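You operate a simulated robot arm through the tools that you are given. There is no shell and no other tool. Be economical: measure what you need, move in short steps, check, and stop when the job is done.

You run a simulated two-armed robot. Do the job below in one go: nothing can be reset, and whatever is moved stays where it is left.

JOB
Twist the linen scent to 0 and shelve it; stand the cedar scent on the console at 1.
Fine: hold each jar while you twist; the old jar goes on the table shelf, the third jar stays as it is.

It is judged by the outcome, as a careful person would: the job done as asked, and still so three seconds after it is handed in. It fails if anything else is knocked over, pushed out of place, dropped, spilled or broken.

ROBOT AND FRAMES
Two 7-joint arms with two-finger parallel grippers on one trunk, on a base that drives. Base frame: it is fixed to the floor where the robot stands at the start and does not move with it; the origin is under the middle of the robot, x ahead of it, y to its left, z up. Readings come in m, rad, newtons and seconds.
The left shoulder is at the start at [0.06, 0.143, 0.926], the right one opposite. With the tool pointing down near the work surface each hand reaches from about 0.32 to 0.74 m from the robot's upright axis, wherever it stands, measured 20 degrees to its own side. Places, roughly: black twist top [0.5, -0.1, 0.9]; console [-2, 0.9, 0.8]; purple twist top [0.5, 0.3, 0.9]; table shelf [0.6, -0.1, 0.5]; teal twist top [0.5, 0.1, 0.9]. Payload 1.57 kg a hand.
Tool frame (each hand has its own): the origin (TCP) lies between the finger pads and is the grasp point; the fingertips stand 0.03 m ahead of it; z points along the fingers, y is the line along which they close. Largest opening 0.11 m; finger width 0.024, thickness 0.012; the body of the gripper, 0.048 by 0.112 m, starts 0.078 m behind the TCP.
Orientation is that of the tool frame in the base frame, as a unit quaternion [w, x, y, z]. With the fingers straight down and closing along the base's y, the tool's x points along the base's -x, its y along +y and its z along -z.

CONTROLS
- The arms move only by the tool send_rows. It takes "left_increments", "right_increments" or both (then of equal length, played together; a hand with none holds still); each is a list of rows, each an object (a shift or turn left out is 0, a gripper value left out holds the last) with "turn": the turn, a rotation vector about the base's x, y, z in degrees, a list of three; "delta_pos": the shift along the base's x, y, z in cm, a list of three; "gripper": the finger opening in cm, from 0 to 11. In form: [{"turn": [rx, ry, rz], "delta_pos": [dx, dy, dz], "gripper": gripper}, ...]. A call has 1 to 20 rows; each row shifts and turns the commanded pose from where the row before left it. A row lasts 0.2 s, in which the tool goes at most 0.05 m and 0.15 rad; a call with a longer step from one row to the next is refused whole, and so is a gripper value outside its range. A pose out of reach is approached as far as the arm can. The call stops where the force on the tool passes 40 N (or 10 N more than at its start, if that is more) or the arm is blocked; 0.2 s more then pass. The fingers move at their own pace (about 0.045 m/s each) and stop on an object; they squeeze with about 43 N. The grip force told is the motor's: it shows also when the fingers shut on nothing. Time passes only in rows, and 0.2 s behind the last, so rows that do not move let the fingers close. It gives the time, the measured TCP pose, the force on the tool (base axes), the opening and the grip force at its end, in the units of the frame above (readings bear some noise), with the torque about the TCP (base axes, N m) and any sound that the robot's microphone picked up.
- Cameras (640 x 400 px; columns grow to the right, rows downward): "scene" is now at [0.045, 0.0038, 1.5322]; the picture's right is [0.03, -1.00, 0.00], its down [-0.78, -0.02, -0.62] and it looks along [0.62, 0.02, -0.78] (base axes); focal length 270 px, centre (320, 200). "left" rides on the left gripper at [0.07, -0.016, -0.141] in its tool frame; the picture's right is [0.23, 0.97, 0.00], its down [-0.86, 0.20, -0.48] and it looks along [-0.47, 0.11, 0.88] (tool axes); focal length 222 px, centre (320, 200). "right" rides on the right gripper at [0.07, 0.016, -0.141] in its tool frame; the picture's right is [-0.23, 0.97, 0.00], its down [-0.86, -0.20, -0.48] and it looks along [-0.47, -0.11, 0.88] (tool axes); focal length 222 px, centre (320, 200).
- capture(camera): a new picture of that camera. It takes no simulated time.
- lift_body(by): slides the trunk up (or, below 0, down) by that many m; the arms and the scene camera ride with it, the base frame stays. It gives what a move gives, with no picture.
- roll_base(legs): drives the robot by 1 to 6 legs, each [ahead, left, turn to the left] in m, m and rad, along the robot's own axes; the way and the turn of a leg run together, so that a leg with both is an arc; at most 1.5 m and 3.142 rad a leg. The arms and the cameras ride along, it lands a little off, and it stops where it bumps. It gives what a move gives.
- pan_tilt(pan, tilt): turns the head with the scene camera to pan (to the left, within 1.501 rad either way) and tilt (down, from -0.506 to 1.204), counted from straight ahead of the robot. It gives what a move gives.
- locate(camera, pixels): for up to 12 pixels [column, row] of the newest picture of that camera ("zoom" is the newest enlarged one), the place [x, y, z] in the base frame of the surface seen there, good to about 0.003 m. It takes no simulated time.
- enlarge(camera, box): a new picture of the part [left, top, right, bottom] of that camera's present view, enlarged. It takes no simulated time.
- finish_job(): hands the job in; it is judged then, once.

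Go step by step. Measure first, check grasps and placings, and put right what went wrong. The budget is 80 turns and 58 pictures, counting those below and the enlarged ones. Unless the task says otherwise, let go and move clear before handing in, and close with one line.

The tools are called after ">>>" by a JSON object that holds its "name" and its "arguments". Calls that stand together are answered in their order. send_rows: Moves the arms, as the interface text tells. Its arguments: {"type":"object","properties":{"left_increments":{"type":"array"},"right_increments":{"type":"array"}},"required":[]} The other tools are called the same way: lift_body (by) slides the trunk up or down; roll_base (legs) drives the base; pan_tilt (pan, tilt) turns the head that bears the scene camera; capture (camera) takes a picture; locate (camera, pixels) gives the place of the surface under pixels of a picture; enlarge (camera, box) takes an enlarged picture of a part of a camera's view; finish_job () hands the job in.

At the start:

```text
t: 0.0
left_tool_pos: [0.3707, 0.2745, 1.1113]
left_ee_rot: [0.001, -0.001, 1.0, 0.0]
left_ft_force: [0.0, 1.1, 0.6]
left_ft_torque: [0.0, 0.0, 0.05]
left_finger_gap: 0.11
left_finger_force: 0.1
right_tool_pos: [0.4575, -0.0566, 1.0882]
right_ee_rot: [0.001, 0.001, 1.0, 0.0]
right_ft_force: [0.1, -1.0, 0.2]
right_ft_torque: [0.01, -0.02, -0.02]
right_finger_gap: 0.11
right_finger_force: 0.0
trunk travel left (down, up): [-0.525, 0.065]
robot x, y, heading: [0.0004, 0.0011, -0.005]
head pan, tilt: [0.024, 0.897]
```

scene: 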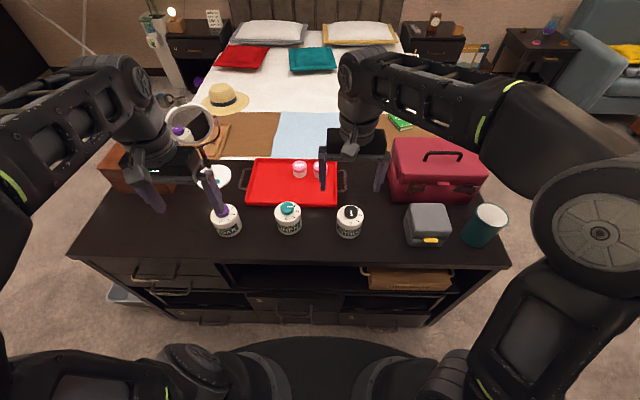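
right: 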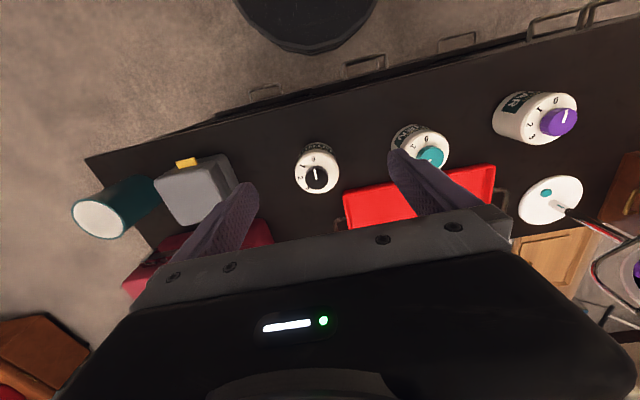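
left: 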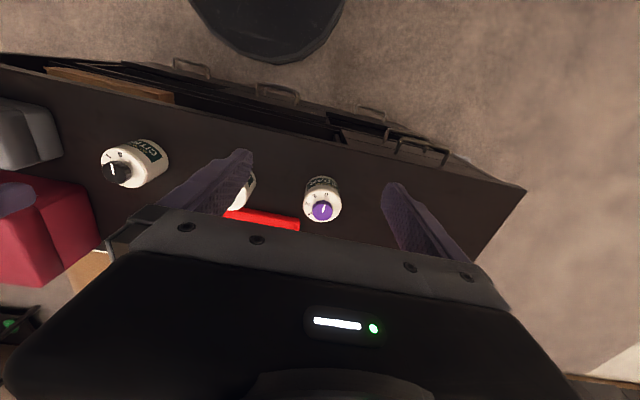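

The picture shows three jars: purple top near (226,220), teal near (288,217), black near (349,220). I enlarge them to read labels and dial marks.

>>> {"name": "enlarge", "arguments": {"camera": "scene", "box": [200, 190, 300, 250]}}

>>> {"name": "enlarge", "arguments": {"camera": "scene", "box": [270, 190, 370, 250]}}

>>> {"name": "enlarge", "arguments": {"camera": "right", "box": [280, 70, 600, 270]}}

```text
6.40 times, centred on (250, 220) of scene
```

zoom: 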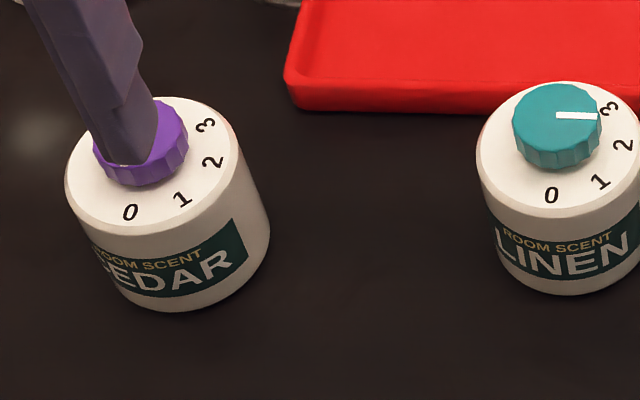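

```text
6.40 times, centred on (320, 220) of scene
```

zoom: 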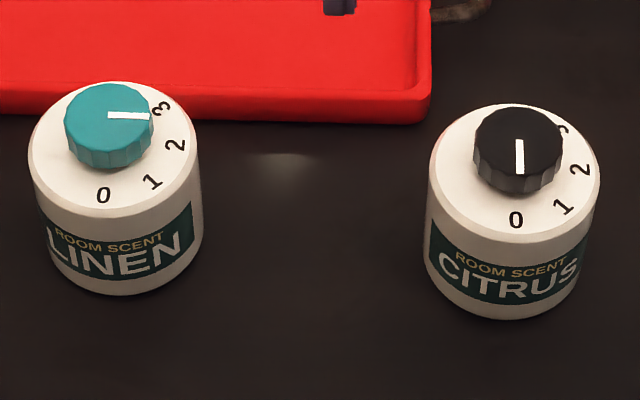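

```text
2.00 times, centred on (440, 170) of right
```

zoom: 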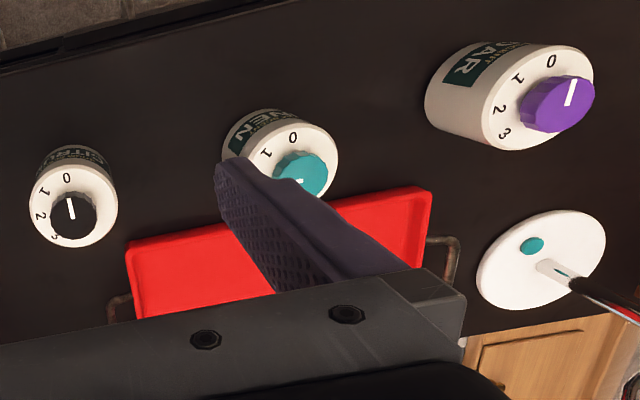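

Cedar is purple (at 0), linen is teal (near 3), citrus is black. I measure jars, tops and marks.

>>> {"name": "enlarge", "arguments": {"camera": "scene", "box": [200, 190, 300, 250]}}

>>> {"name": "locate", "arguments": {"camera": "zoom", "pixels": [[558, 118], [592, 116], [551, 195], [600, 182], [623, 146], [610, 108], [130, 212], [181, 199], [213, 162], [206, 124], [575, 291], [172, 310]]}}

>>> {"name": "locate", "arguments": {"camera": "scene", "pixels": [[349, 212], [288, 208], [288, 190], [250, 205], [340, 205], [350, 237], [320, 262], [320, 284], [340, 285], [270, 270], [250, 277], [405, 280]]}}

>>> {"name": "enlarge", "arguments": {"camera": "scene", "box": [180, 220, 500, 340]}}

>>> {"name": "enlarge", "arguments": {"camera": "left", "box": [260, 150, 380, 250]}}

```text
6.40 times, centred on (250, 220) of scene
```

zoom: 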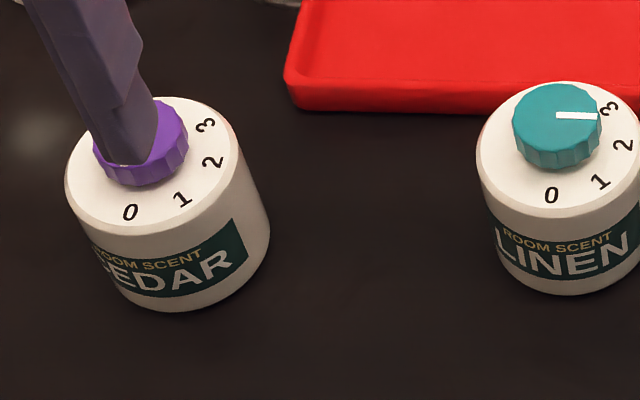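

```text
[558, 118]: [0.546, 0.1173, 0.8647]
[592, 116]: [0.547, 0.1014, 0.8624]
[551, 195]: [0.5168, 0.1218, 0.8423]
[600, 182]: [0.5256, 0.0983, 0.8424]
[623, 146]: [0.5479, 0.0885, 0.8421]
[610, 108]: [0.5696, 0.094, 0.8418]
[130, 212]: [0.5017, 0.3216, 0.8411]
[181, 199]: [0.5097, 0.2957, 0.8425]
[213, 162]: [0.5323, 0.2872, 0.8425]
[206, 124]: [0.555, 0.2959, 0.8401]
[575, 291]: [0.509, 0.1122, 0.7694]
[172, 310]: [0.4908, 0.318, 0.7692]
```

```text
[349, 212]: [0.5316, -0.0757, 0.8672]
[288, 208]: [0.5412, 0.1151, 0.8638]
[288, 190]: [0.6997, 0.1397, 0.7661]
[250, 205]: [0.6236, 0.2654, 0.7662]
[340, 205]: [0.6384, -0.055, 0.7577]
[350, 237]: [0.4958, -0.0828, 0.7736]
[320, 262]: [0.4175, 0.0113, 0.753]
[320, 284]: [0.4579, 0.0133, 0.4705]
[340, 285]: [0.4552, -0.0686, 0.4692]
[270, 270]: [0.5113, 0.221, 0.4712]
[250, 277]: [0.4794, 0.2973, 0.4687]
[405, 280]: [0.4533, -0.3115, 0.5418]
```

```text
2.00 times, centred on (340, 280) of scene
```

zoom: 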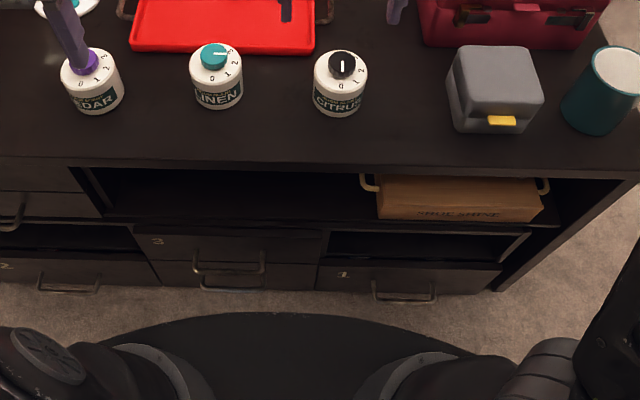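

```text
4.00 times, centred on (320, 200) of left
```

zoom: 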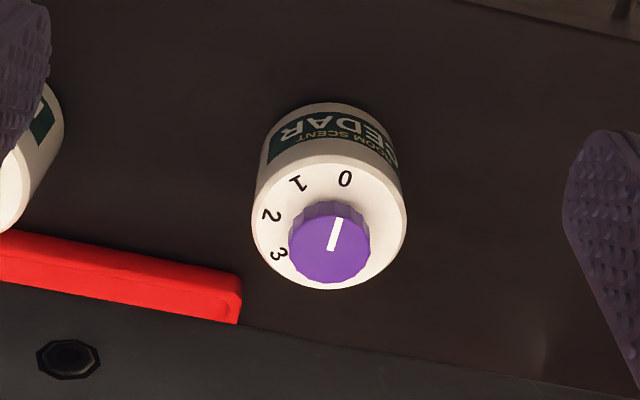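

Linen (teal) points along -y, i.e. at 2, centre about (0.549, 0.119); it needs about -88° about z. I tilt the left hand for a side hold of its body, from the front left.

>>> {"name": "send_rows", "arguments": {"left_increments": [{"turn": [0, -7.86, 0], "delta_pos": [0.85, -0.68, -1.0], "gripper": 11}, {"turn": [0, -7.86, 0], "delta_pos": [0.85, -0.68, -1.0]}, {"turn": [0, -7.86, 0], "delta_pos": [0.85, -0.68, -1.0]}, {"turn": [0, -7.86, 0], "delta_pos": [0.85, -0.68, -1.0]}, {"turn": [0, -7.86, 0], "delta_pos": [0.85, -0.68, -1.0]}, {"turn": [0, -7.86, 0], "delta_pos": [0.85, -0.68, -1.0]}, {"turn": [0, -7.86, 0], "delta_pos": [0.85, -0.68, -1.0]}, {"turn": [0, 0, -7.5], "delta_pos": [0.8, -0.68, -1.0]}, {"turn": [0, 0, -7.5], "delta_pos": [0.8, -0.68, -1.0]}, {"turn": [0, 0, -7.5], "delta_pos": [0.8, -0.68, -1.0]}, {"turn": [0, 0, -7.5], "delta_pos": [0, -0.68, -1.0]}]}}

>>> {"name": "capture", "arguments": {"camera": "scene"}}

>>> {"name": "enlarge", "arguments": {"camera": "right", "box": [280, 70, 600, 270]}}

```text
t: 2.4
left_tool_pos: [0.4975, 0.2073, 1.0304]
left_ee_rot: [0.445, 0.231, 0.857, -0.119]
left_ft_force: [0.1, -0.7, -0.6]
left_ft_torque: [0.01, -0.05, 0.04]
left_finger_gap: 0.11
left_finger_force: 0.0
left hand out of reach, approached as far as the arm can: row 6, 7
right_tool_pos: [0.4576, -0.0578, 1.0875]
right_ee_rot: [-0.001, 0.0, 1.0, 0.0]
right_ft_force: [0.6, 0.3, 0.2]
right_ft_torque: [0.01, 0.02, -0.04]
right_finger_gap: 0.1099
right_finger_force: 0.1
trunk travel left (down, up): [-0.525, 0.065]
robot x, y, heading: [0.0022, -0.0011, 0.001]
head pan, tilt: [0.024, 0.897]
```

```text
48 pictures are left
```

scene: 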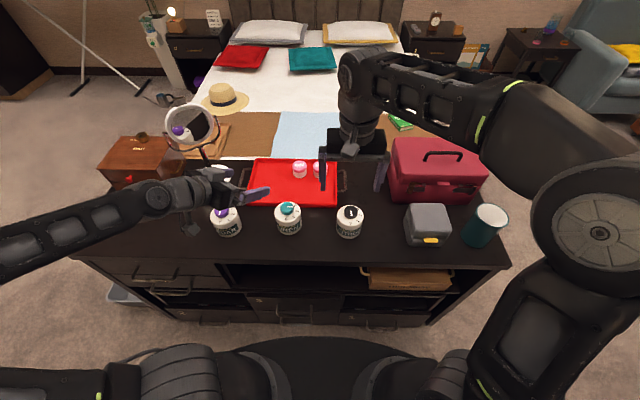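

```text
2.00 times, centred on (440, 170) of right
```

zoom: 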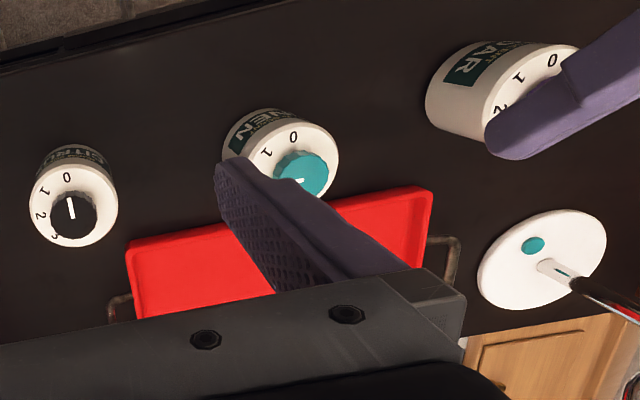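

The left hand is tilted correctly at (0.4975, 0.207, 1.030). I move it to the pre-grasp behind the linen jar, 9 cm back along its fingers.

>>> {"name": "send_rows", "arguments": {"left_increments": [{"delta_pos": [-0.25, -1.3, -2.5]}, {"delta_pos": [-0.25, -1.3, -3.5]}, {"delta_pos": [-0.25, -1.3, -4]}, {"delta_pos": [-0.25, -1.2, -4]}, {"delta_pos": [-0.25, 0, -3.8]}, {}]}}

>>> {"name": "capture", "arguments": {"camera": "left"}}

>>> {"name": "enlarge", "arguments": {"camera": "scene", "box": [200, 150, 360, 250]}}

```text
t: 3.8
left_tool_pos: [0.4848, 0.1562, 0.8522]
left_ee_rot: [0.446, 0.23, 0.856, -0.12]
left_ft_force: [0.2, 0.0, 0.7]
left_ft_torque: [-0.03, 0.01, -0.02]
left_finger_gap: 0.11
left_finger_force: 0.1
right_tool_pos: [0.4572, -0.0559, 1.0874]
right_ee_rot: [0.001, 0.0, 1.0, 0.0]
right_ft_force: [0.7, 0.2, 0.0]
right_ft_torque: [-0.01, 0.03, -0.03]
right_finger_gap: 0.1102
right_finger_force: 0.2
trunk travel left (down, up): [-0.525, 0.065]
robot x, y, heading: [-0.0038, -0.0002, -0.0]
head pan, tilt: [0.024, 0.897]
```

```text
46 pictures are left
```

left: 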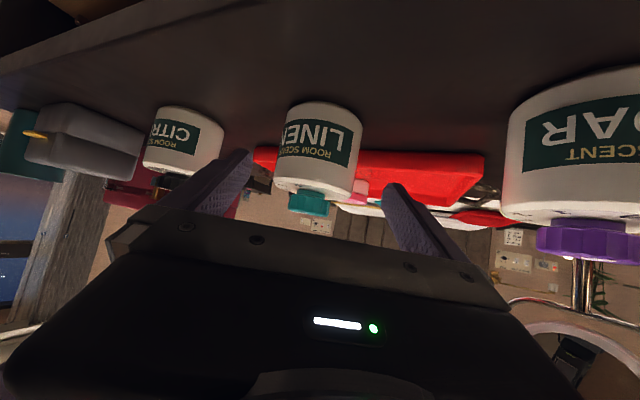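

```text
4.00 times, centred on (280, 200) of scene
```

zoom: 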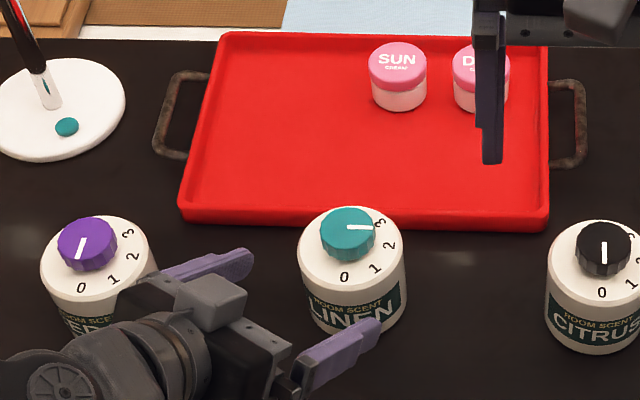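

Jar LINEN sits between the fingers (left picture (320,150)). I advance 9 cm along the fingers and close gently on the body.

>>> {"name": "send_rows", "arguments": {"left_increments": [{"delta_pos": [1.6, -0.93, -1.3]}, {"delta_pos": [1.6, -0.93, -1.3]}, {"delta_pos": [1.6, -0.93, -1.3]}, {"delta_pos": [1.6, -0.93, -1.3]}, {"gripper": 0}, {}, {}, {}]}}

>>> {"name": "enlarge", "arguments": {"camera": "scene", "box": [240, 175, 340, 245]}}

```text
t: 5.6
left_tool_pos: [0.5494, 0.1194, 0.8006]
left_ee_rot: [0.446, 0.23, 0.857, -0.119]
left_ft_force: [0.3, -0.5, -0.1]
left_ft_torque: [-0.08, -0.06, 0.0]
left_finger_gap: 0.0829
left_finger_force: 35.7
right_tool_pos: [0.4579, -0.056, 1.0884]
right_ee_rot: [0.001, 0.0, 1.0, 0.0]
right_ft_force: [-0.4, -0.7, 0.5]
right_ft_torque: [-0.04, -0.01, -0.02]
right_finger_gap: 0.1101
right_finger_force: 0.1
trunk travel left (down, up): [-0.525, 0.065]
robot x, y, heading: [0.0002, 0.0033, 0.0]
head pan, tilt: [0.024, 0.897]
```

```text
5.71 times, centred on (290, 210) of scene
```

zoom: 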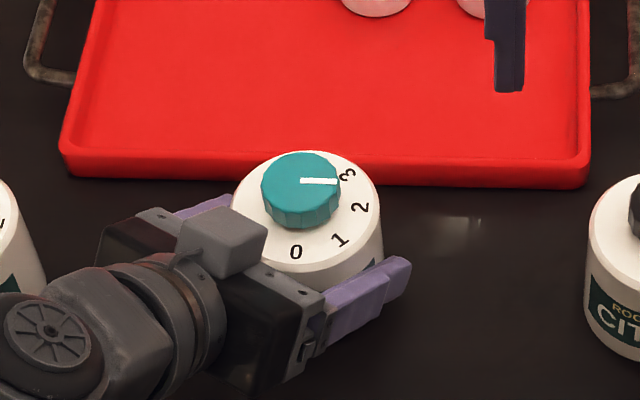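

The jar is held (opening 0.083). I measure the knob and marks precisely on this zoom.

>>> {"name": "locate", "arguments": {"camera": "zoom", "pixels": [[296, 251], [339, 240], [361, 207], [348, 175], [301, 181], [336, 181], [264, 180], [341, 182], [301, 156], [301, 206], [300, 180]]}}

```text
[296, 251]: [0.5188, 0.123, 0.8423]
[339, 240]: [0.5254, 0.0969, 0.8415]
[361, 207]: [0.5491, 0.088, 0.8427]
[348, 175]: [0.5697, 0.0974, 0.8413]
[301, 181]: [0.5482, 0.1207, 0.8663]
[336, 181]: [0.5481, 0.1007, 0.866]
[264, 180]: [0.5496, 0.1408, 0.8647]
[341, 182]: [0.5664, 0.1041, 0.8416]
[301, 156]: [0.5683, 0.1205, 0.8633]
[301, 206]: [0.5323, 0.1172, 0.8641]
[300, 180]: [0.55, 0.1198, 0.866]
```

Knob centre is (0.5487, 0.120), top z 0.866, pointer at 2; 0 lies about 94° clockwise. I bring the right hand above the knob, fingers at 107° closing axis.

>>> {"name": "send_rows", "arguments": {"right_increments": [{"turn": [0, 0, 5.67], "delta_pos": [1.82, 3.53, -0.5], "gripper": 7}, {"turn": [0, 0, 5.67], "delta_pos": [1.82, 3.53, -0.5]}, {"turn": [0, 0, 5.67], "delta_pos": [1.82, 3.53, -0.5]}, {"delta_pos": [1.82, 3.53, -0.5]}, {"delta_pos": [1.82, 3.53, -0.5]}, {"delta_pos": [0, 0, -3.0]}, {"delta_pos": [0, 0, -3.0]}, {"delta_pos": [0, 0, -3.0]}, {}]}}

>>> {"name": "capture", "arguments": {"camera": "scene"}}

>>> {"name": "capture", "arguments": {"camera": "right"}}

```text
t: 7.6
left_tool_pos: [0.5491, 0.1199, 0.801]
left_ee_rot: [0.445, 0.23, 0.857, -0.12]
left_ft_force: [0.0, 0.9, -1.3]
left_ft_torque: [0.0, 0.02, -0.05]
left_finger_gap: 0.0829
left_finger_force: 42.9
right_tool_pos: [0.5072, 0.0408, 0.9841]
right_ee_rot: [0.0, -0.148, 0.989, 0.0]
right_ft_force: [-0.5, 0.3, -0.3]
right_ft_torque: [0.01, 0.0, 0.05]
right_finger_gap: 0.0697
right_finger_force: 0.1
right hand out of reach, approached as far as the arm can: row 3, 4, 5
trunk travel left (down, up): [-0.525, 0.065]
robot x, y, heading: [0.0005, 0.0028, 0.004]
head pan, tilt: [0.024, 0.897]
```

```text
43 pictures are left
```

scene: 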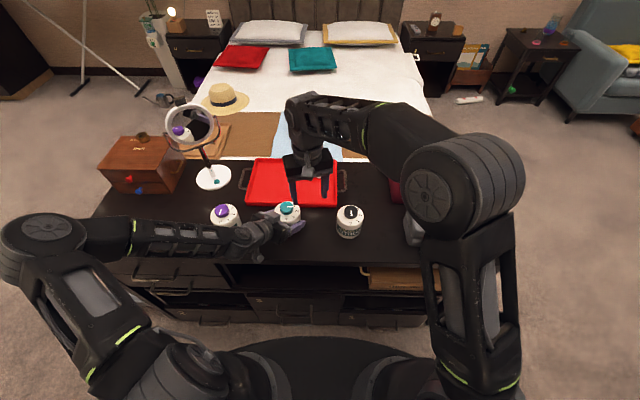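

```text
42 pictures are left
```

right: 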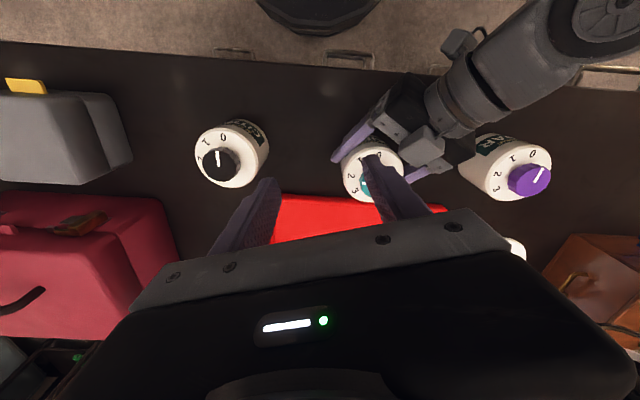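

The right hand stopped short at (0.507, 0.041, 0.984). I retry the remainder from here at this height in smaller steps.

>>> {"name": "send_rows", "arguments": {"right_increments": [{"delta_pos": [0.7, 1.32, -0.3]}, {"delta_pos": [0.7, 1.32, -0.3]}, {"delta_pos": [0.7, 1.32, -0.3]}, {"delta_pos": [0.7, 1.32, -0.3]}, {"delta_pos": [0.7, 1.32, -0.3]}, {"delta_pos": [0.7, 1.32, -0.3]}, {}]}}

```text
t: 9.2
left_tool_pos: [0.5484, 0.1203, 0.8007]
left_ee_rot: [0.446, 0.23, 0.857, -0.119]
left_ft_force: [-0.4, -0.9, -0.2]
left_ft_torque: [-0.03, 0.02, 0.02]
left_finger_gap: 0.0826
left_finger_force: 43.0
right_tool_pos: [0.5501, 0.1208, 0.9653]
right_ee_rot: [0.0, -0.147, 0.989, 0.0]
right_ft_force: [0.0, 0.3, 1.0]
right_ft_torque: [-0.03, -0.01, -0.02]
right_finger_gap: 0.0699
right_finger_force: 0.0
trunk travel left (down, up): [-0.525, 0.065]
robot x, y, heading: [0.0, 0.0017, -0.004]
head pan, tilt: [0.024, 0.897]
```

Now over the knob. I descend 8.8 cm and close on the knob.

>>> {"name": "send_rows", "arguments": {"right_increments": [{"delta_pos": [-0.03, -0.02, -3.0]}, {"delta_pos": [-0.03, -0.02, -3.0]}, {"delta_pos": [-0.03, 0, -1.6]}, {"delta_pos": [-0.03, 0, -1.2]}, {"gripper": 3}, {"gripper": 0}, {}, {}, {}]}}

>>> {"name": "enlarge", "arguments": {"camera": "scene", "box": [220, 150, 360, 250]}}

```text
t: 11.2
left_tool_pos: [0.5481, 0.1195, 0.7999]
left_ee_rot: [0.445, 0.229, 0.857, -0.119]
left_ft_force: [-2.6, 2.7, 1.7]
left_ft_torque: [-0.14, -0.03, 0.01]
left_finger_gap: 0.0828
left_finger_force: 43.1
right_tool_pos: [0.5501, 0.1206, 0.8774]
right_ee_rot: [-0.001, -0.148, 0.989, 0.001]
right_ft_force: [3.2, -3.4, -1.1]
right_ft_torque: [-0.03, -0.12, -0.01]
right_finger_gap: 0.0398
right_finger_force: 42.8
trunk travel left (down, up): [-0.525, 0.065]
robot x, y, heading: [-0.0016, -0.0034, 0.003]
head pan, tilt: [0.024, 0.897]
```

```text
4.00 times, centred on (290, 200) of scene
```

zoom: 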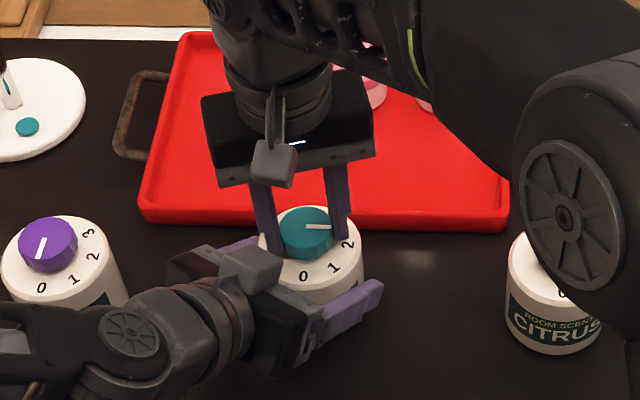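

Knob gripped (0.040). Before turning I check the height of the left hand's cube at (250,268) versus the right hand's at (273,162).

>>> {"name": "locate", "arguments": {"camera": "zoom", "pixels": [[250, 262], [200, 300], [275, 160], [275, 180], [130, 330]]}}

```text
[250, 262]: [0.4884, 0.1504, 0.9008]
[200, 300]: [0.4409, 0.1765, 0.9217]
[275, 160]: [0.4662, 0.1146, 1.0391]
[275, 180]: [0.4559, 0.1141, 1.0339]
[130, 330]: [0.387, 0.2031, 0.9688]
```

Clear by about 8 cm. I twist -94° in 12 rows.

>>> {"name": "send_rows", "arguments": {"right_increments": [{"turn": [0, 0, -7.83]}, {"turn": [0, 0, -7.83]}, {"turn": [0, 0, -7.83]}, {"turn": [0, 0, -7.83]}, {"turn": [0, 0, -7.83]}, {"turn": [0, 0, -7.83]}, {"turn": [0, 0, -7.83]}, {"turn": [0, 0, -7.83]}, {"turn": [0, 0, -7.83]}, {"turn": [0, 0, -7.83]}, {"turn": [0, 0, -7.83]}, {"turn": [0, 0, -7.83]}, {}]}}

>>> {"name": "enlarge", "arguments": {"camera": "scene", "box": [240, 175, 340, 245]}}

```text
t: 14.0
left_tool_pos: [0.5484, 0.1192, 0.8012]
left_ee_rot: [0.446, 0.23, 0.856, -0.12]
left_ft_force: [-11.6, -5.2, 8.8]
left_ft_torque: [0.69, -0.5, -0.75]
left_finger_gap: 0.0827
left_finger_force: 42.6
right_tool_pos: [0.5489, 0.1195, 0.8798]
right_ee_rot: [0.0, 0.623, 0.783, -0.001]
right_ft_force: [10.4, 4.2, -7.8]
right_ft_torque: [-0.32, -0.35, 0.73]
right_finger_gap: 0.0396
right_finger_force: 42.4
trunk travel left (down, up): [-0.525, 0.065]
robot x, y, heading: [0.0016, 0.0012, 0.001]
head pan, tilt: [0.024, 0.897]
```

```text
5.71 times, centred on (290, 210) of scene
```

zoom: 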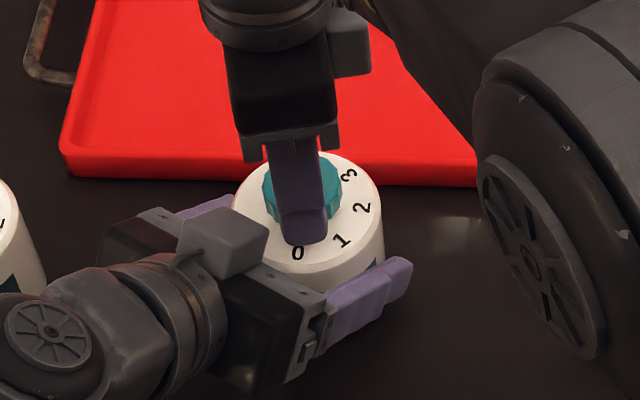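

Full turn commanded reached with a torque of 0.7 Nm. I open the right hand, lift and look at the pointer.

>>> {"name": "send_rows", "arguments": {"right_increments": [{"gripper": 7}, {}, {"delta_pos": [0, 0, 3]}, {"delta_pos": [0, 0, 3]}, {"delta_pos": [0, -2, 3]}, {"delta_pos": [-0.5, -4, 1]}, {"delta_pos": [-0.5, -4, 0]}]}}

>>> {"name": "enlarge", "arguments": {"camera": "scene", "box": [240, 175, 340, 245]}}

```text
t: 15.6
left_tool_pos: [0.549, 0.1196, 0.8005]
left_ee_rot: [0.446, 0.23, 0.857, -0.12]
left_ft_force: [0.2, -0.3, 0.9]
left_ft_torque: [-0.01, 0.11, 0.05]
left_finger_gap: 0.0826
left_finger_force: 42.8
right_tool_pos: [0.5379, 0.018, 0.9775]
right_ee_rot: [-0.001, 0.621, 0.783, 0.0]
right_ft_force: [0.6, -0.2, 0.1]
right_ft_torque: [0.01, -0.01, 0.0]
right_finger_gap: 0.0698
right_finger_force: 0.0
trunk travel left (down, up): [-0.525, 0.065]
robot x, y, heading: [-0.0002, 0.0016, 0.002]
head pan, tilt: [0.024, 0.897]
```

```text
5.71 times, centred on (290, 210) of scene
```

zoom: 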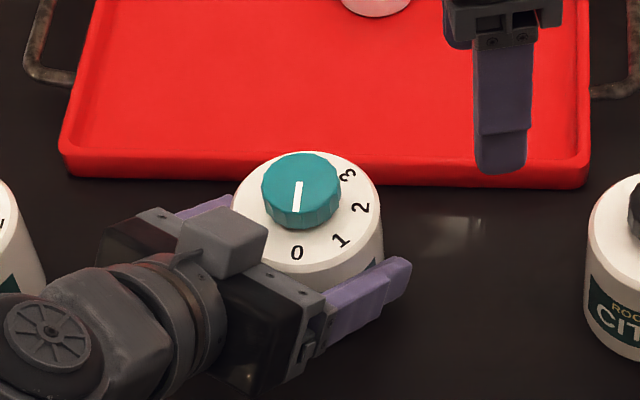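

The pointer (300,182)-(296,210) aims at 0 (296,251). I measure it to confirm.

>>> {"name": "locate", "arguments": {"camera": "zoom", "pixels": [[300, 182], [296, 211], [297, 252], [340, 240], [362, 207], [348, 175]]}}

>>> {"name": "enlarge", "arguments": {"camera": "scene", "box": [270, 190, 310, 225]}}

```text
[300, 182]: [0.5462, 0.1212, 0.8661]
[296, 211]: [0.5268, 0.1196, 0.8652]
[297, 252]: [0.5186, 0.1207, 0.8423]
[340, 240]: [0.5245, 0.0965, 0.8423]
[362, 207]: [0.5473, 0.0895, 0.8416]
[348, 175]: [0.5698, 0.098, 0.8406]
```

```text
11.43 times, centred on (290, 208) of scene
```

zoom: 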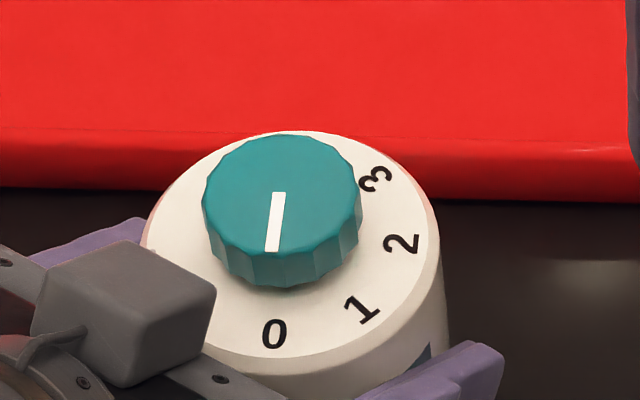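

Pointer is on 0. Now I lift the linen jar straight up 14 cm with the left hand and retract the right hand to its own side.

>>> {"name": "send_rows", "arguments": {"left_increments": [{"delta_pos": [0, 0, 1]}, {"delta_pos": [0, 0, 2]}, {"delta_pos": [0, 0, 2]}, {"delta_pos": [0, 0, 2]}, {"delta_pos": [0, 0, 2]}, {"delta_pos": [0, 0, 2]}, {"delta_pos": [0, 0, 2]}, {"delta_pos": [0, 0, 1]}, {}, {}, {}], "right_increments": [{"turn": [0, 0, 7.7], "delta_pos": [0, -2, 3]}, {"turn": [0, 0, 7.7], "delta_pos": [-1, -2.5, 3]}, {"turn": [0, 0, 7.7], "delta_pos": [-2, -2.7, 3]}, {"turn": [0, 0, 7.7], "delta_pos": [-2, -2.7, 1]}, {"turn": [0, 0, 7.7], "delta_pos": [-2.5, -2.7, 1]}, {"turn": [0, 0, 7.7], "delta_pos": [-2.5, -2.7, 1]}, {"turn": [0, 0, 7.7], "delta_pos": [-2.5, -2.7, 0]}, {"turn": [0, 0, 7.7], "delta_pos": [-2.5, -2.7, 0]}, {"turn": [0, 0, 7.7], "delta_pos": [-2.5, -2.7, 0]}, {"turn": [0, 0, 7.7], "delta_pos": [-2.5, -2.7, 0]}, {}]}}

>>> {"name": "capture", "arguments": {"camera": "scene"}}

```text
t: 18.0
left_tool_pos: [0.5492, 0.1196, 0.9398]
left_ee_rot: [0.446, 0.229, 0.857, -0.119]
left_ft_force: [-0.4, 0.4, -2.2]
left_ft_torque: [-0.01, -0.02, -0.02]
left_finger_gap: 0.0825
left_finger_force: 43.4
right_tool_pos: [0.3395, -0.2424, 1.0963]
right_ee_rot: [0.0, -0.002, 1.0, 0.0]
right_ft_force: [0.2, 0.1, -0.5]
right_ft_torque: [0.0, -0.03, 0.0]
right_finger_gap: 0.0699
right_finger_force: 0.0
trunk travel left (down, up): [-0.525, 0.065]
robot x, y, heading: [-0.0036, 0.0002, 0.002]
head pan, tilt: [0.024, 0.897]
```

```text
37 pictures are left
```

scene: 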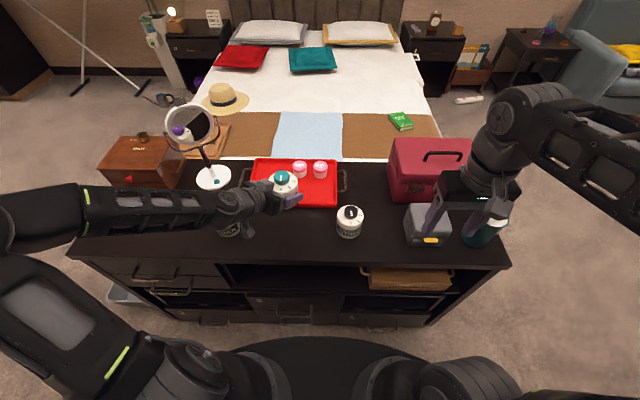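

The jar is lifted and held. Before backing off I look to the left/back for obstacles.

>>> {"name": "pan_tilt", "arguments": {"pan": 1.5, "tilt": 0.55}}

>>> {"name": "capture", "arguments": {"camera": "scene"}}

>>> {"name": "pan_tilt", "arguments": {"pan": -1.5, "tilt": 0.55}}

>>> {"name": "capture", "arguments": {"camera": "scene"}}

```text
t: 19.6
left_tool_pos: [0.5484, 0.1201, 0.9404]
left_ee_rot: [0.445, 0.23, 0.857, -0.12]
left_ft_force: [0.0, -0.4, -3.0]
left_ft_torque: [0.01, -0.02, 0.02]
left_finger_gap: 0.0825
left_finger_force: 43.6
right_tool_pos: [0.3388, -0.2424, 1.0977]
right_ee_rot: [-0.001, 0.0, 1.0, 0.0]
right_ft_force: [0.2, 0.1, 0.6]
right_ft_torque: [0.02, 0.01, 0.01]
right_finger_gap: 0.0699
right_finger_force: 0.0
trunk travel left (down, up): [-0.525, 0.065]
robot x, y, heading: [0.0025, -0.0007, 0.0]
head pan, tilt: [1.499, 0.55]
```

```text
36 pictures are left
```

scene: 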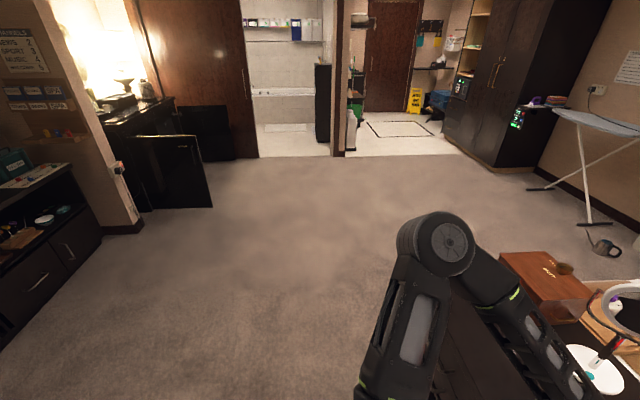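

```text
t: 22.2
left_tool_pos: [0.548, 0.1201, 0.9405]
left_ee_rot: [0.446, 0.229, 0.857, -0.12]
left_ft_force: [0.4, 0.2, -1.1]
left_ft_torque: [-0.02, 0.0, -0.02]
left_finger_gap: 0.0825
left_finger_force: 42.8
right_tool_pos: [0.3389, -0.2427, 1.0976]
right_ee_rot: [-0.001, 0.0, 1.0, 0.001]
right_ft_force: [0.2, 0.6, 0.2]
right_ft_torque: [-0.03, 0.02, -0.01]
right_finger_gap: 0.0701
right_finger_force: 0.0
trunk travel left (down, up): [-0.525, 0.065]
robot x, y, heading: [-0.0016, -0.0014, -0.001]
head pan, tilt: [-1.499, 0.55]
```

```text
35 pictures are left
```

scene: 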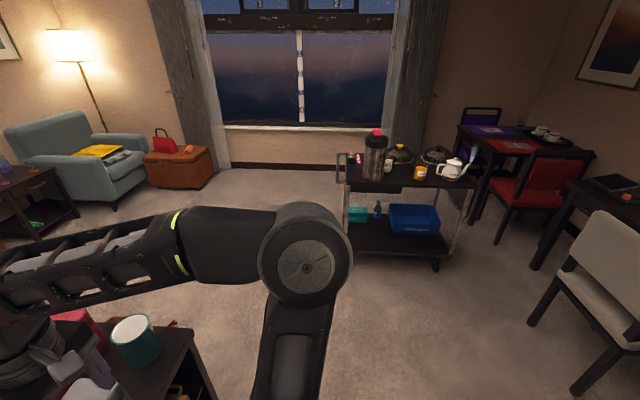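

Space behind is clear near by. I back off 0.42 m with the jar and look at the shelf.

>>> {"name": "roll_base", "arguments": {"legs": [[-0.42, 0, 0]]}}

>>> {"name": "pan_tilt", "arguments": {"pan": 0, "tilt": 0.85}}

>>> {"name": "lift_body", "arguments": {"by": -0.28}}

>>> {"name": "capture", "arguments": {"camera": "scene"}}

```text
t: 24.8
left_tool_pos: [0.1249, 0.1226, 0.9397]
left_ee_rot: [0.446, 0.227, 0.858, -0.117]
left_ft_force: [-1.2, -0.1, -2.1]
left_ft_torque: [0.01, -0.02, -0.03]
left_finger_gap: 0.0825
left_finger_force: 43.0
right_tool_pos: [-0.0816, -0.2414, 1.0969]
right_ee_rot: [0.0, -0.003, 1.0, 0.0]
right_ft_force: [0.1, -0.3, 0.8]
right_ft_torque: [-0.02, -0.02, 0.03]
right_finger_gap: 0.0698
right_finger_force: 0.1
trunk travel left (down, up): [-0.525, 0.065]
robot x, y, heading: [-0.4199, 0.0029, 0.002]
head pan, tilt: [-1.499, 0.55]
```

```text
t: 26.4
left_tool_pos: [0.1249, 0.1218, 0.9402]
left_ee_rot: [0.446, 0.227, 0.857, -0.119]
left_ft_force: [0.3, -0.3, -2.2]
left_ft_torque: [0.01, -0.02, 0.01]
left_finger_gap: 0.0827
left_finger_force: 43.2
right_tool_pos: [-0.0809, -0.2429, 1.0967]
right_ee_rot: [0.0, -0.003, 1.0, 0.001]
right_ft_force: [0.1, -0.5, -0.3]
right_ft_torque: [0.01, -0.02, 0.0]
right_finger_gap: 0.0701
right_finger_force: 0.0
trunk travel left (down, up): [-0.525, 0.065]
robot x, y, heading: [-0.4192, 0.0038, 0.003]
head pan, tilt: [0.0, 0.85]
```

```text
t: 29.2
left_tool_pos: [0.1252, 0.1216, 0.6604]
left_ee_rot: [0.447, 0.227, 0.857, -0.119]
left_ft_force: [-0.1, -0.2, -1.4]
left_ft_torque: [0.04, 0.0, -0.03]
left_finger_gap: 0.0821
left_finger_force: 42.9
right_tool_pos: [-0.0823, -0.2414, 0.8164]
right_ee_rot: [0.0, -0.003, 1.0, 0.0]
right_ft_force: [-0.4, 0.6, -0.6]
right_ft_torque: [0.01, 0.03, 0.02]
right_finger_gap: 0.0702
right_finger_force: 0.1
trunk travel left (down, up): [-0.245, 0.345]
robot x, y, heading: [-0.4226, -0.0034, 0.006]
head pan, tilt: [0.0, 0.85]
```

```text
34 pictures are left
```

scene: 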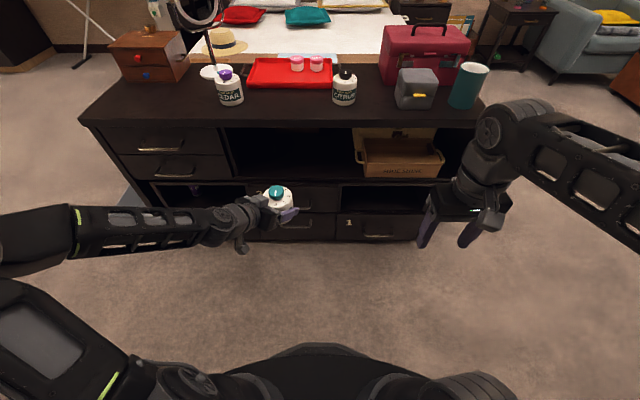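

The shelf opening is clearly visible between columns 230 and 355. I measure its floor, front edge, sides and top edge.

>>> {"name": "locate", "arguments": {"camera": "scene", "pixels": [[290, 183], [290, 178], [290, 170], [250, 175], [340, 178], [225, 150], [232, 165], [356, 160], [290, 127], [290, 132], [290, 145], [362, 172]]}}

>>> {"name": "enlarge", "arguments": {"camera": "scene", "box": [200, 100, 400, 220]}}

```text
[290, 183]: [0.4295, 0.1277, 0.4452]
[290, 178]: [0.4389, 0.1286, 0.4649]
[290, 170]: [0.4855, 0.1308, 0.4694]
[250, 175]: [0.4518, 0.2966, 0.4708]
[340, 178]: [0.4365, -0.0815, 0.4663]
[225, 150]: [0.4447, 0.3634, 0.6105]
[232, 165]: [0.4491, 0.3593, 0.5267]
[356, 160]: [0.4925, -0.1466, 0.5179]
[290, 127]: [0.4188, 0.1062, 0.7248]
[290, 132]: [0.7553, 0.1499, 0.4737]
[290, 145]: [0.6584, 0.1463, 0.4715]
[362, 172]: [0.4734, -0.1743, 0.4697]
```

```text
3.20 times, centred on (300, 160) of scene
```

zoom: 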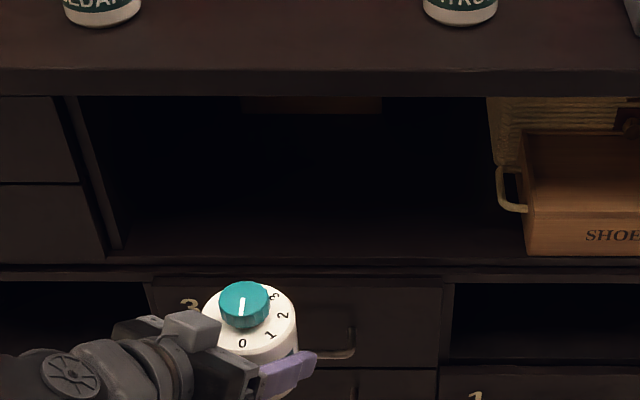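

Shelf floor is z 0.4695, front x 0.435, free y from 0.36 to -0.13. I straighten the left hand (yaw +30°), extend 8 cm and lower 10 cm in front of the table.

>>> {"name": "send_rows", "arguments": {"left_increments": [{"delta_pos": [2, 0, -1]}, {"delta_pos": [2, 0, -2]}, {"delta_pos": [2, 0, -2]}, {"delta_pos": [2, 0, -1]}, {"turn": [0, 0, 6], "delta_pos": [0, 0, -1]}, {"turn": [0, 0, 6], "delta_pos": [0, 0, -1]}, {"turn": [0, 0, 6], "delta_pos": [0, 0, -1]}, {"turn": [0, 0, 6], "delta_pos": [0, 0, -1]}, {"turn": [0, 0, 6]}, {}]}}

>>> {"name": "capture", "arguments": {"camera": "scene"}}

```text
t: 31.4
left_tool_pos: [0.2048, 0.1221, 0.5604]
left_ee_rot: [0.463, -0.003, 0.886, 0.002]
left_ft_force: [-0.7, -0.5, -1.5]
left_ft_torque: [0.0, 0.04, -0.03]
left_finger_gap: 0.0823
left_finger_force: 43.9
right_tool_pos: [-0.0822, -0.2413, 0.8169]
right_ee_rot: [-0.001, -0.003, 1.0, 0.0]
right_ft_force: [-0.1, -0.2, 0.3]
right_ft_torque: [0.01, -0.01, 0.01]
right_finger_gap: 0.0696
right_finger_force: 0.1
trunk travel left (down, up): [-0.245, 0.345]
robot x, y, heading: [-0.4228, -0.0005, 0.006]
head pan, tilt: [0.0, 0.85]
```

```text
32 pictures are left
```

scene: 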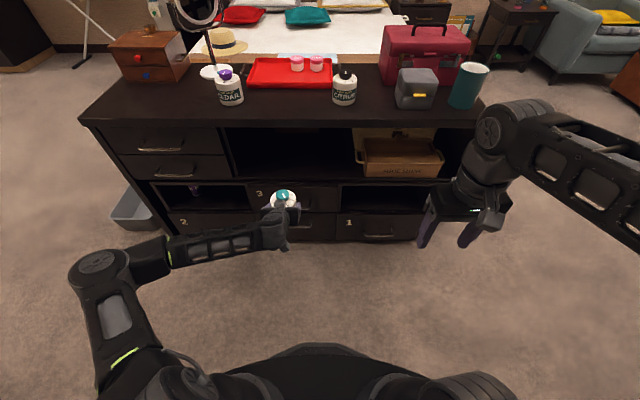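

The hand is straight. I check the positions of forearm, elbow and right wrist relative to the table before rolling in.

>>> {"name": "locate", "arguments": {"camera": "scene", "pixels": [[100, 252], [165, 245], [200, 240], [255, 215], [488, 130], [500, 118], [550, 110], [440, 205], [155, 148], [380, 232], [470, 105]]}}

```text
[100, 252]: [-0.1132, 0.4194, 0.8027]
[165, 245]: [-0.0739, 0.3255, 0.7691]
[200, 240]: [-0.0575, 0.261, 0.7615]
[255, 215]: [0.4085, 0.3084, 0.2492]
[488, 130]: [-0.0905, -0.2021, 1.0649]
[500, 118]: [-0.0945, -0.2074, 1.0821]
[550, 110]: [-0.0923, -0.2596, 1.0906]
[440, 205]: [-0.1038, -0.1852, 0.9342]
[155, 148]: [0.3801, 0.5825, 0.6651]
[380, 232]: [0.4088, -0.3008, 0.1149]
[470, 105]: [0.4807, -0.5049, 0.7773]
```

Everything will remain well behind the table front. I roll in 0.305 m.

>>> {"name": "roll_base", "arguments": {"legs": [[0.305, 0, 0]]}}

>>> {"name": "capture", "arguments": {"camera": "scene"}}

```text
t: 33.5
left_tool_pos: [0.5109, 0.1227, 0.56]
left_ee_rot: [0.462, -0.002, 0.887, 0.001]
left_ft_force: [0.2, 0.7, -1.1]
left_ft_torque: [0.0, -0.02, 0.0]
left_finger_gap: 0.0826
left_finger_force: 43.4
right_tool_pos: [0.2216, -0.2404, 0.8182]
right_ee_rot: [0.0, -0.003, 1.0, 0.001]
right_ft_force: [0.5, -0.2, 0.0]
right_ft_torque: [0.0, 0.0, 0.0]
right_finger_gap: 0.0699
right_finger_force: 0.1
trunk travel left (down, up): [-0.245, 0.345]
robot x, y, heading: [-0.1168, -0.0004, 0.01]
head pan, tilt: [0.0, 0.85]
```

```text
31 pictures are left
```

scene: 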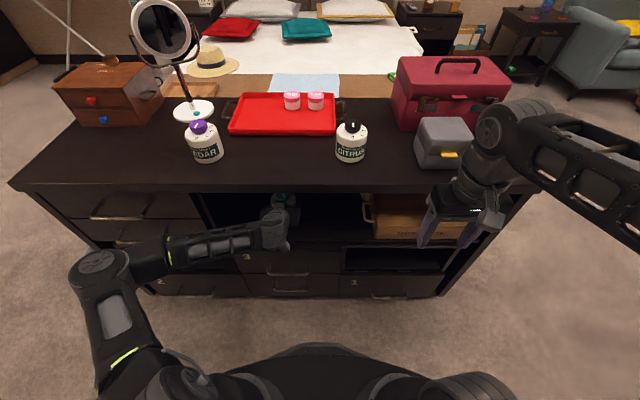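

Jar is inside the shelf at x 0.511. I lower it gently toward the floor (contact expected at TCP z ≈ 0.513).

>>> {"name": "send_rows", "arguments": {"left_increments": [{"delta_pos": [0.5, 0, -1.5]}, {"delta_pos": [0.5, 0, -1.5]}, {"delta_pos": [0, 0, -1]}, {"delta_pos": [0, 0, -0.4]}, {"delta_pos": [0, 0, -0.2]}, {}]}}

```text
t: 34.9
left_tool_pos: [0.5175, 0.1253, 0.5141]
left_ee_rot: [0.462, -0.002, 0.887, 0.0]
left_ft_force: [-0.3, -0.2, -1.3]
left_ft_torque: [-0.02, -0.02, 0.04]
left_finger_gap: 0.0822
left_finger_force: 43.3
left hand out of reach, approached as far as the arm can: row 5
right_tool_pos: [0.2232, -0.2393, 0.8179]
right_ee_rot: [0.0, -0.004, 1.0, 0.0]
right_ft_force: [0.0, 0.0, 0.0]
right_ft_torque: [0.0, 0.0, -0.01]
right_finger_gap: 0.0701
right_finger_force: 0.0
trunk travel left (down, up): [-0.245, 0.345]
robot x, y, heading: [-0.1165, -0.0005, 0.008]
head pan, tilt: [0.0, 0.85]
```

No contact yet and the arm is at its limit, so I use the trunk for the last millimetres.

>>> {"name": "lift_body", "arguments": {"by": -0.002}}

>>> {"name": "capture", "arguments": {"camera": "left"}}

```text
t: 35.4
left_tool_pos: [0.5181, 0.1255, 0.5133]
left_ee_rot: [0.462, -0.002, 0.887, 0.0]
left_ft_force: [-0.2, -0.5, -2.2]
left_ft_torque: [-0.01, -0.01, 0.04]
left_finger_gap: 0.0822
left_finger_force: 43.0
right_tool_pos: [0.2218, -0.2409, 0.8137]
right_ee_rot: [0.001, -0.004, 1.0, 0.0]
right_ft_force: [0.2, 0.9, 0.9]
right_ft_torque: [0.03, -0.01, 0.01]
right_finger_gap: 0.0699
right_finger_force: 0.0
trunk travel left (down, up): [-0.243, 0.347]
robot x, y, heading: [-0.1148, 0.0008, 0.006]
head pan, tilt: [0.0, 0.85]
```

```text
30 pictures are left
```

left: 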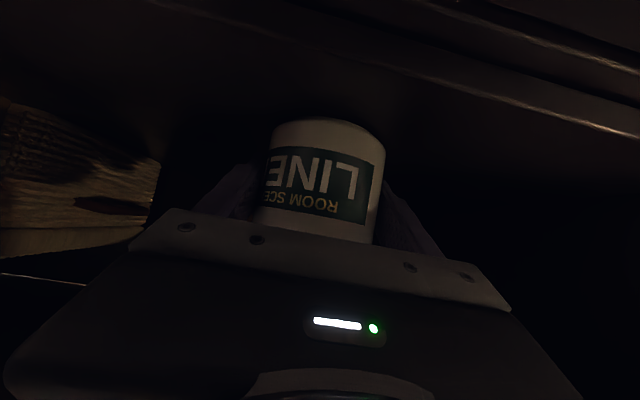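

I check the gap between jar bottom (325,120) and the shelf floor in this view.

>>> {"name": "locate", "arguments": {"camera": "left", "pixels": [[325, 124], [325, 130], [325, 115], [325, 105], [325, 90], [325, 60], [290, 126]]}}

>>> {"name": "lift_body", "arguments": {"by": -0.002}}

```text
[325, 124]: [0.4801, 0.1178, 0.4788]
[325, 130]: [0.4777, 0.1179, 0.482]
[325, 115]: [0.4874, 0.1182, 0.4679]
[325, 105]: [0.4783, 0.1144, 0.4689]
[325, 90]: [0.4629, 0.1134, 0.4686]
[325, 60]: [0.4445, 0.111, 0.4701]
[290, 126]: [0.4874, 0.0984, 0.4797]
```

```text
t: 35.9
left_tool_pos: [0.5186, 0.1261, 0.51]
left_ee_rot: [0.462, -0.003, 0.887, 0.001]
left_ft_force: [-0.7, 0.4, -1.7]
left_ft_torque: [-0.02, -0.02, 0.04]
left_finger_gap: 0.0822
left_finger_force: 42.9
right_tool_pos: [0.223, -0.2392, 0.8136]
right_ee_rot: [0.0, -0.003, 1.0, 0.0]
right_ft_force: [-0.4, 0.4, 0.0]
right_ft_torque: [0.01, 0.0, -0.02]
right_finger_gap: 0.0701
right_finger_force: 0.0
trunk travel left (down, up): [-0.241, 0.349]
robot x, y, heading: [-0.1168, -0.0035, 0.002]
head pan, tilt: [0.0, 0.85]
```

Still free-hanging. I continue in 2 mm trunk steps.

>>> {"name": "lift_body", "arguments": {"by": -0.002}}

>>> {"name": "lift_body", "arguments": {"by": -0.002}}

```text
t: 36.4
left_tool_pos: [0.5173, 0.1263, 0.5097]
left_ee_rot: [0.463, -0.002, 0.886, 0.0]
left_ft_force: [-0.8, 1.4, 7.4]
left_ft_torque: [0.05, 0.43, -0.03]
left_finger_gap: 0.0824
left_finger_force: 43.0
right_tool_pos: [0.221, -0.2398, 0.8119]
right_ee_rot: [0.0, -0.004, 1.0, 0.0]
right_ft_force: [-0.4, 0.6, 0.5]
right_ft_torque: [0.0, 0.01, -0.01]
right_finger_gap: 0.07
right_finger_force: 0.1
trunk travel left (down, up): [-0.239, 0.351]
robot x, y, heading: [-0.1185, -0.0026, 0.007]
head pan, tilt: [0.0, 0.85]
```

```text
t: 36.9
left_tool_pos: [0.5179, 0.1256, 0.5108]
left_ee_rot: [0.465, -0.002, 0.885, 0.001]
left_ft_force: [-2.8, 2.7, 21.6]
left_ft_torque: [0.13, 1.04, -0.24]
left_finger_gap: 0.0825
left_finger_force: 43.3
right_tool_pos: [0.2218, -0.2395, 0.8102]
right_ee_rot: [0.001, -0.004, 1.0, 0.0]
right_ft_force: [-0.2, 0.5, -0.1]
right_ft_torque: [-0.02, -0.06, 0.01]
right_finger_gap: 0.0701
right_finger_force: 0.0
trunk travel left (down, up): [-0.237, 0.353]
robot x, y, heading: [-0.1171, -0.0025, 0.004]
head pan, tilt: [0.0, 0.85]
```

Contact made (21 N). I ease up 2 mm, open, and withdraw along the finger axis.

>>> {"name": "lift_body", "arguments": {"by": 0.002}}

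>>> {"name": "send_rows", "arguments": {"left_increments": [{"gripper": 11}, {}, {}, {"delta_pos": [-2.0, 0, 0.4]}, {"delta_pos": [-2.0, 0, 0.4]}, {"delta_pos": [-2.0, 0, 0.8]}, {"delta_pos": [-2.5, 0, 1.0]}, {}]}}

>>> {"name": "capture", "arguments": {"camera": "left"}}

```text
t: 37.5
left_tool_pos: [0.5188, 0.1255, 0.5102]
left_ee_rot: [0.464, -0.001, 0.886, 0.001]
left_ft_force: [5.5, 0.7, 15.9]
left_ft_torque: [0.05, -0.08, -0.09]
left_finger_gap: 0.0822
left_finger_force: 43.0
right_tool_pos: [0.2219, -0.2392, 0.8122]
right_ee_rot: [0.0, -0.002, 1.0, 0.0]
right_ft_force: [0.1, 0.1, -0.5]
right_ft_torque: [0.01, -0.02, 0.02]
right_finger_gap: 0.0702
right_finger_force: 0.1
trunk travel left (down, up): [-0.239, 0.351]
robot x, y, heading: [-0.114, -0.0027, 0.003]
head pan, tilt: [0.0, 0.85]
```

```text
t: 39.3
left_tool_pos: [0.4318, 0.1257, 0.5356]
left_ee_rot: [0.462, -0.002, 0.887, 0.0]
left_ft_force: [-0.4, -0.5, 0.1]
left_ft_torque: [0.02, 0.01, -0.03]
left_finger_gap: 0.1101
left_finger_force: 0.0
right_tool_pos: [0.2225, -0.2408, 0.8116]
right_ee_rot: [0.001, -0.004, 1.0, 0.001]
right_ft_force: [0.1, 0.1, 0.5]
right_ft_torque: [0.01, 0.0, 0.0]
right_finger_gap: 0.07
right_finger_force: 0.0
trunk travel left (down, up): [-0.239, 0.351]
robot x, y, heading: [-0.1154, -0.0011, 0.002]
head pan, tilt: [0.0, 0.85]
```

```text
29 pictures are left
```

left: 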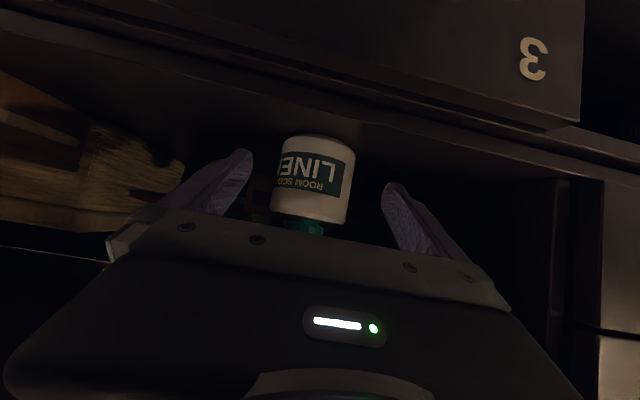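

LINEN stands on the shelf, hand clear. I back off, shift left and raise the trunk again.

>>> {"name": "roll_base", "arguments": {"legs": [[-0.33, 0, 0], [0, 0.2, 0]]}}

>>> {"name": "capture", "arguments": {"camera": "scene"}}

>>> {"name": "lift_body", "arguments": {"by": 0.286}}

>>> {"name": "send_rows", "arguments": {"left_increments": [{"delta_pos": [-1, 1.6, 2]}, {"delta_pos": [-1, 1.6, 3]}, {"delta_pos": [-1, 1.6, 3]}, {"turn": [0, 0, -7.5], "delta_pos": [-1, 1.6, 3]}, {"turn": [0, 0, -7.5], "delta_pos": [-1, 1.7, 3]}, {"turn": [0, 0, -7.5], "delta_pos": [0, 0, 3]}, {"turn": [0, 0, -7.5], "delta_pos": [0, 0, 3]}, {}]}}

```text
t: 42.6
left_tool_pos: [0.1005, 0.3241, 0.5347]
left_ee_rot: [0.461, -0.002, 0.887, 0.001]
left_ft_force: [0.5, 0.3, 0.6]
left_ft_torque: [0.04, -0.04, -0.02]
left_finger_gap: 0.1098
left_finger_force: 0.1
right_tool_pos: [-0.1104, -0.0418, 0.8104]
right_ee_rot: [0.0, -0.002, 1.0, 0.0]
right_ft_force: [0.1, -0.3, -0.9]
right_ft_torque: [0.02, 0.0, 0.01]
right_finger_gap: 0.07
right_finger_force: 0.2
trunk travel left (down, up): [-0.239, 0.351]
robot x, y, heading: [-0.4531, 0.1989, 0.008]
head pan, tilt: [0.0, 0.85]
```

```text
28 pictures are left
```

scene: 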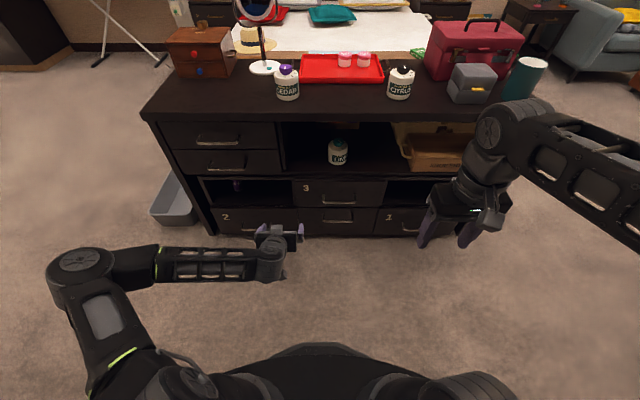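

```text
t: 45.5
left_tool_pos: [0.1009, 0.3226, 0.8212]
left_ee_rot: [0.462, -0.001, 0.887, 0.0]
left_ft_force: [0.1, -0.5, -0.7]
left_ft_torque: [-0.01, 0.0, 0.02]
left_finger_gap: 0.1101
left_finger_force: 0.0
right_tool_pos: [-0.1108, -0.0426, 1.0964]
right_ee_rot: [0.0, -0.003, 1.0, 0.0]
right_ft_force: [-0.5, 0.0, 0.0]
right_ft_torque: [-0.02, -0.01, -0.02]
right_finger_gap: 0.0698
right_finger_force: 0.1
trunk travel left (down, up): [-0.525, 0.065]
robot x, y, heading: [-0.4469, 0.2009, 0.004]
head pan, tilt: [0.0, 0.85]
```

```text
t: 47.3
left_tool_pos: [0.0515, 0.403, 1.0223]
left_ee_rot: [0.446, 0.229, 0.857, -0.12]
left_ft_force: [-0.4, -0.1, -0.2]
left_ft_torque: [-0.01, 0.03, -0.01]
left_finger_gap: 0.11
left_finger_force: 0.0
right_tool_pos: [-0.1111, -0.0416, 1.0974]
right_ee_rot: [0.0, -0.001, 1.0, 0.0]
right_ft_force: [-0.2, 0.2, 0.6]
right_ft_torque: [-0.03, -0.01, 0.01]
right_finger_gap: 0.0699
right_finger_force: 0.0
trunk travel left (down, up): [-0.525, 0.065]
robot x, y, heading: [-0.4511, 0.1968, 0.007]
head pan, tilt: [0.0, 0.85]
```

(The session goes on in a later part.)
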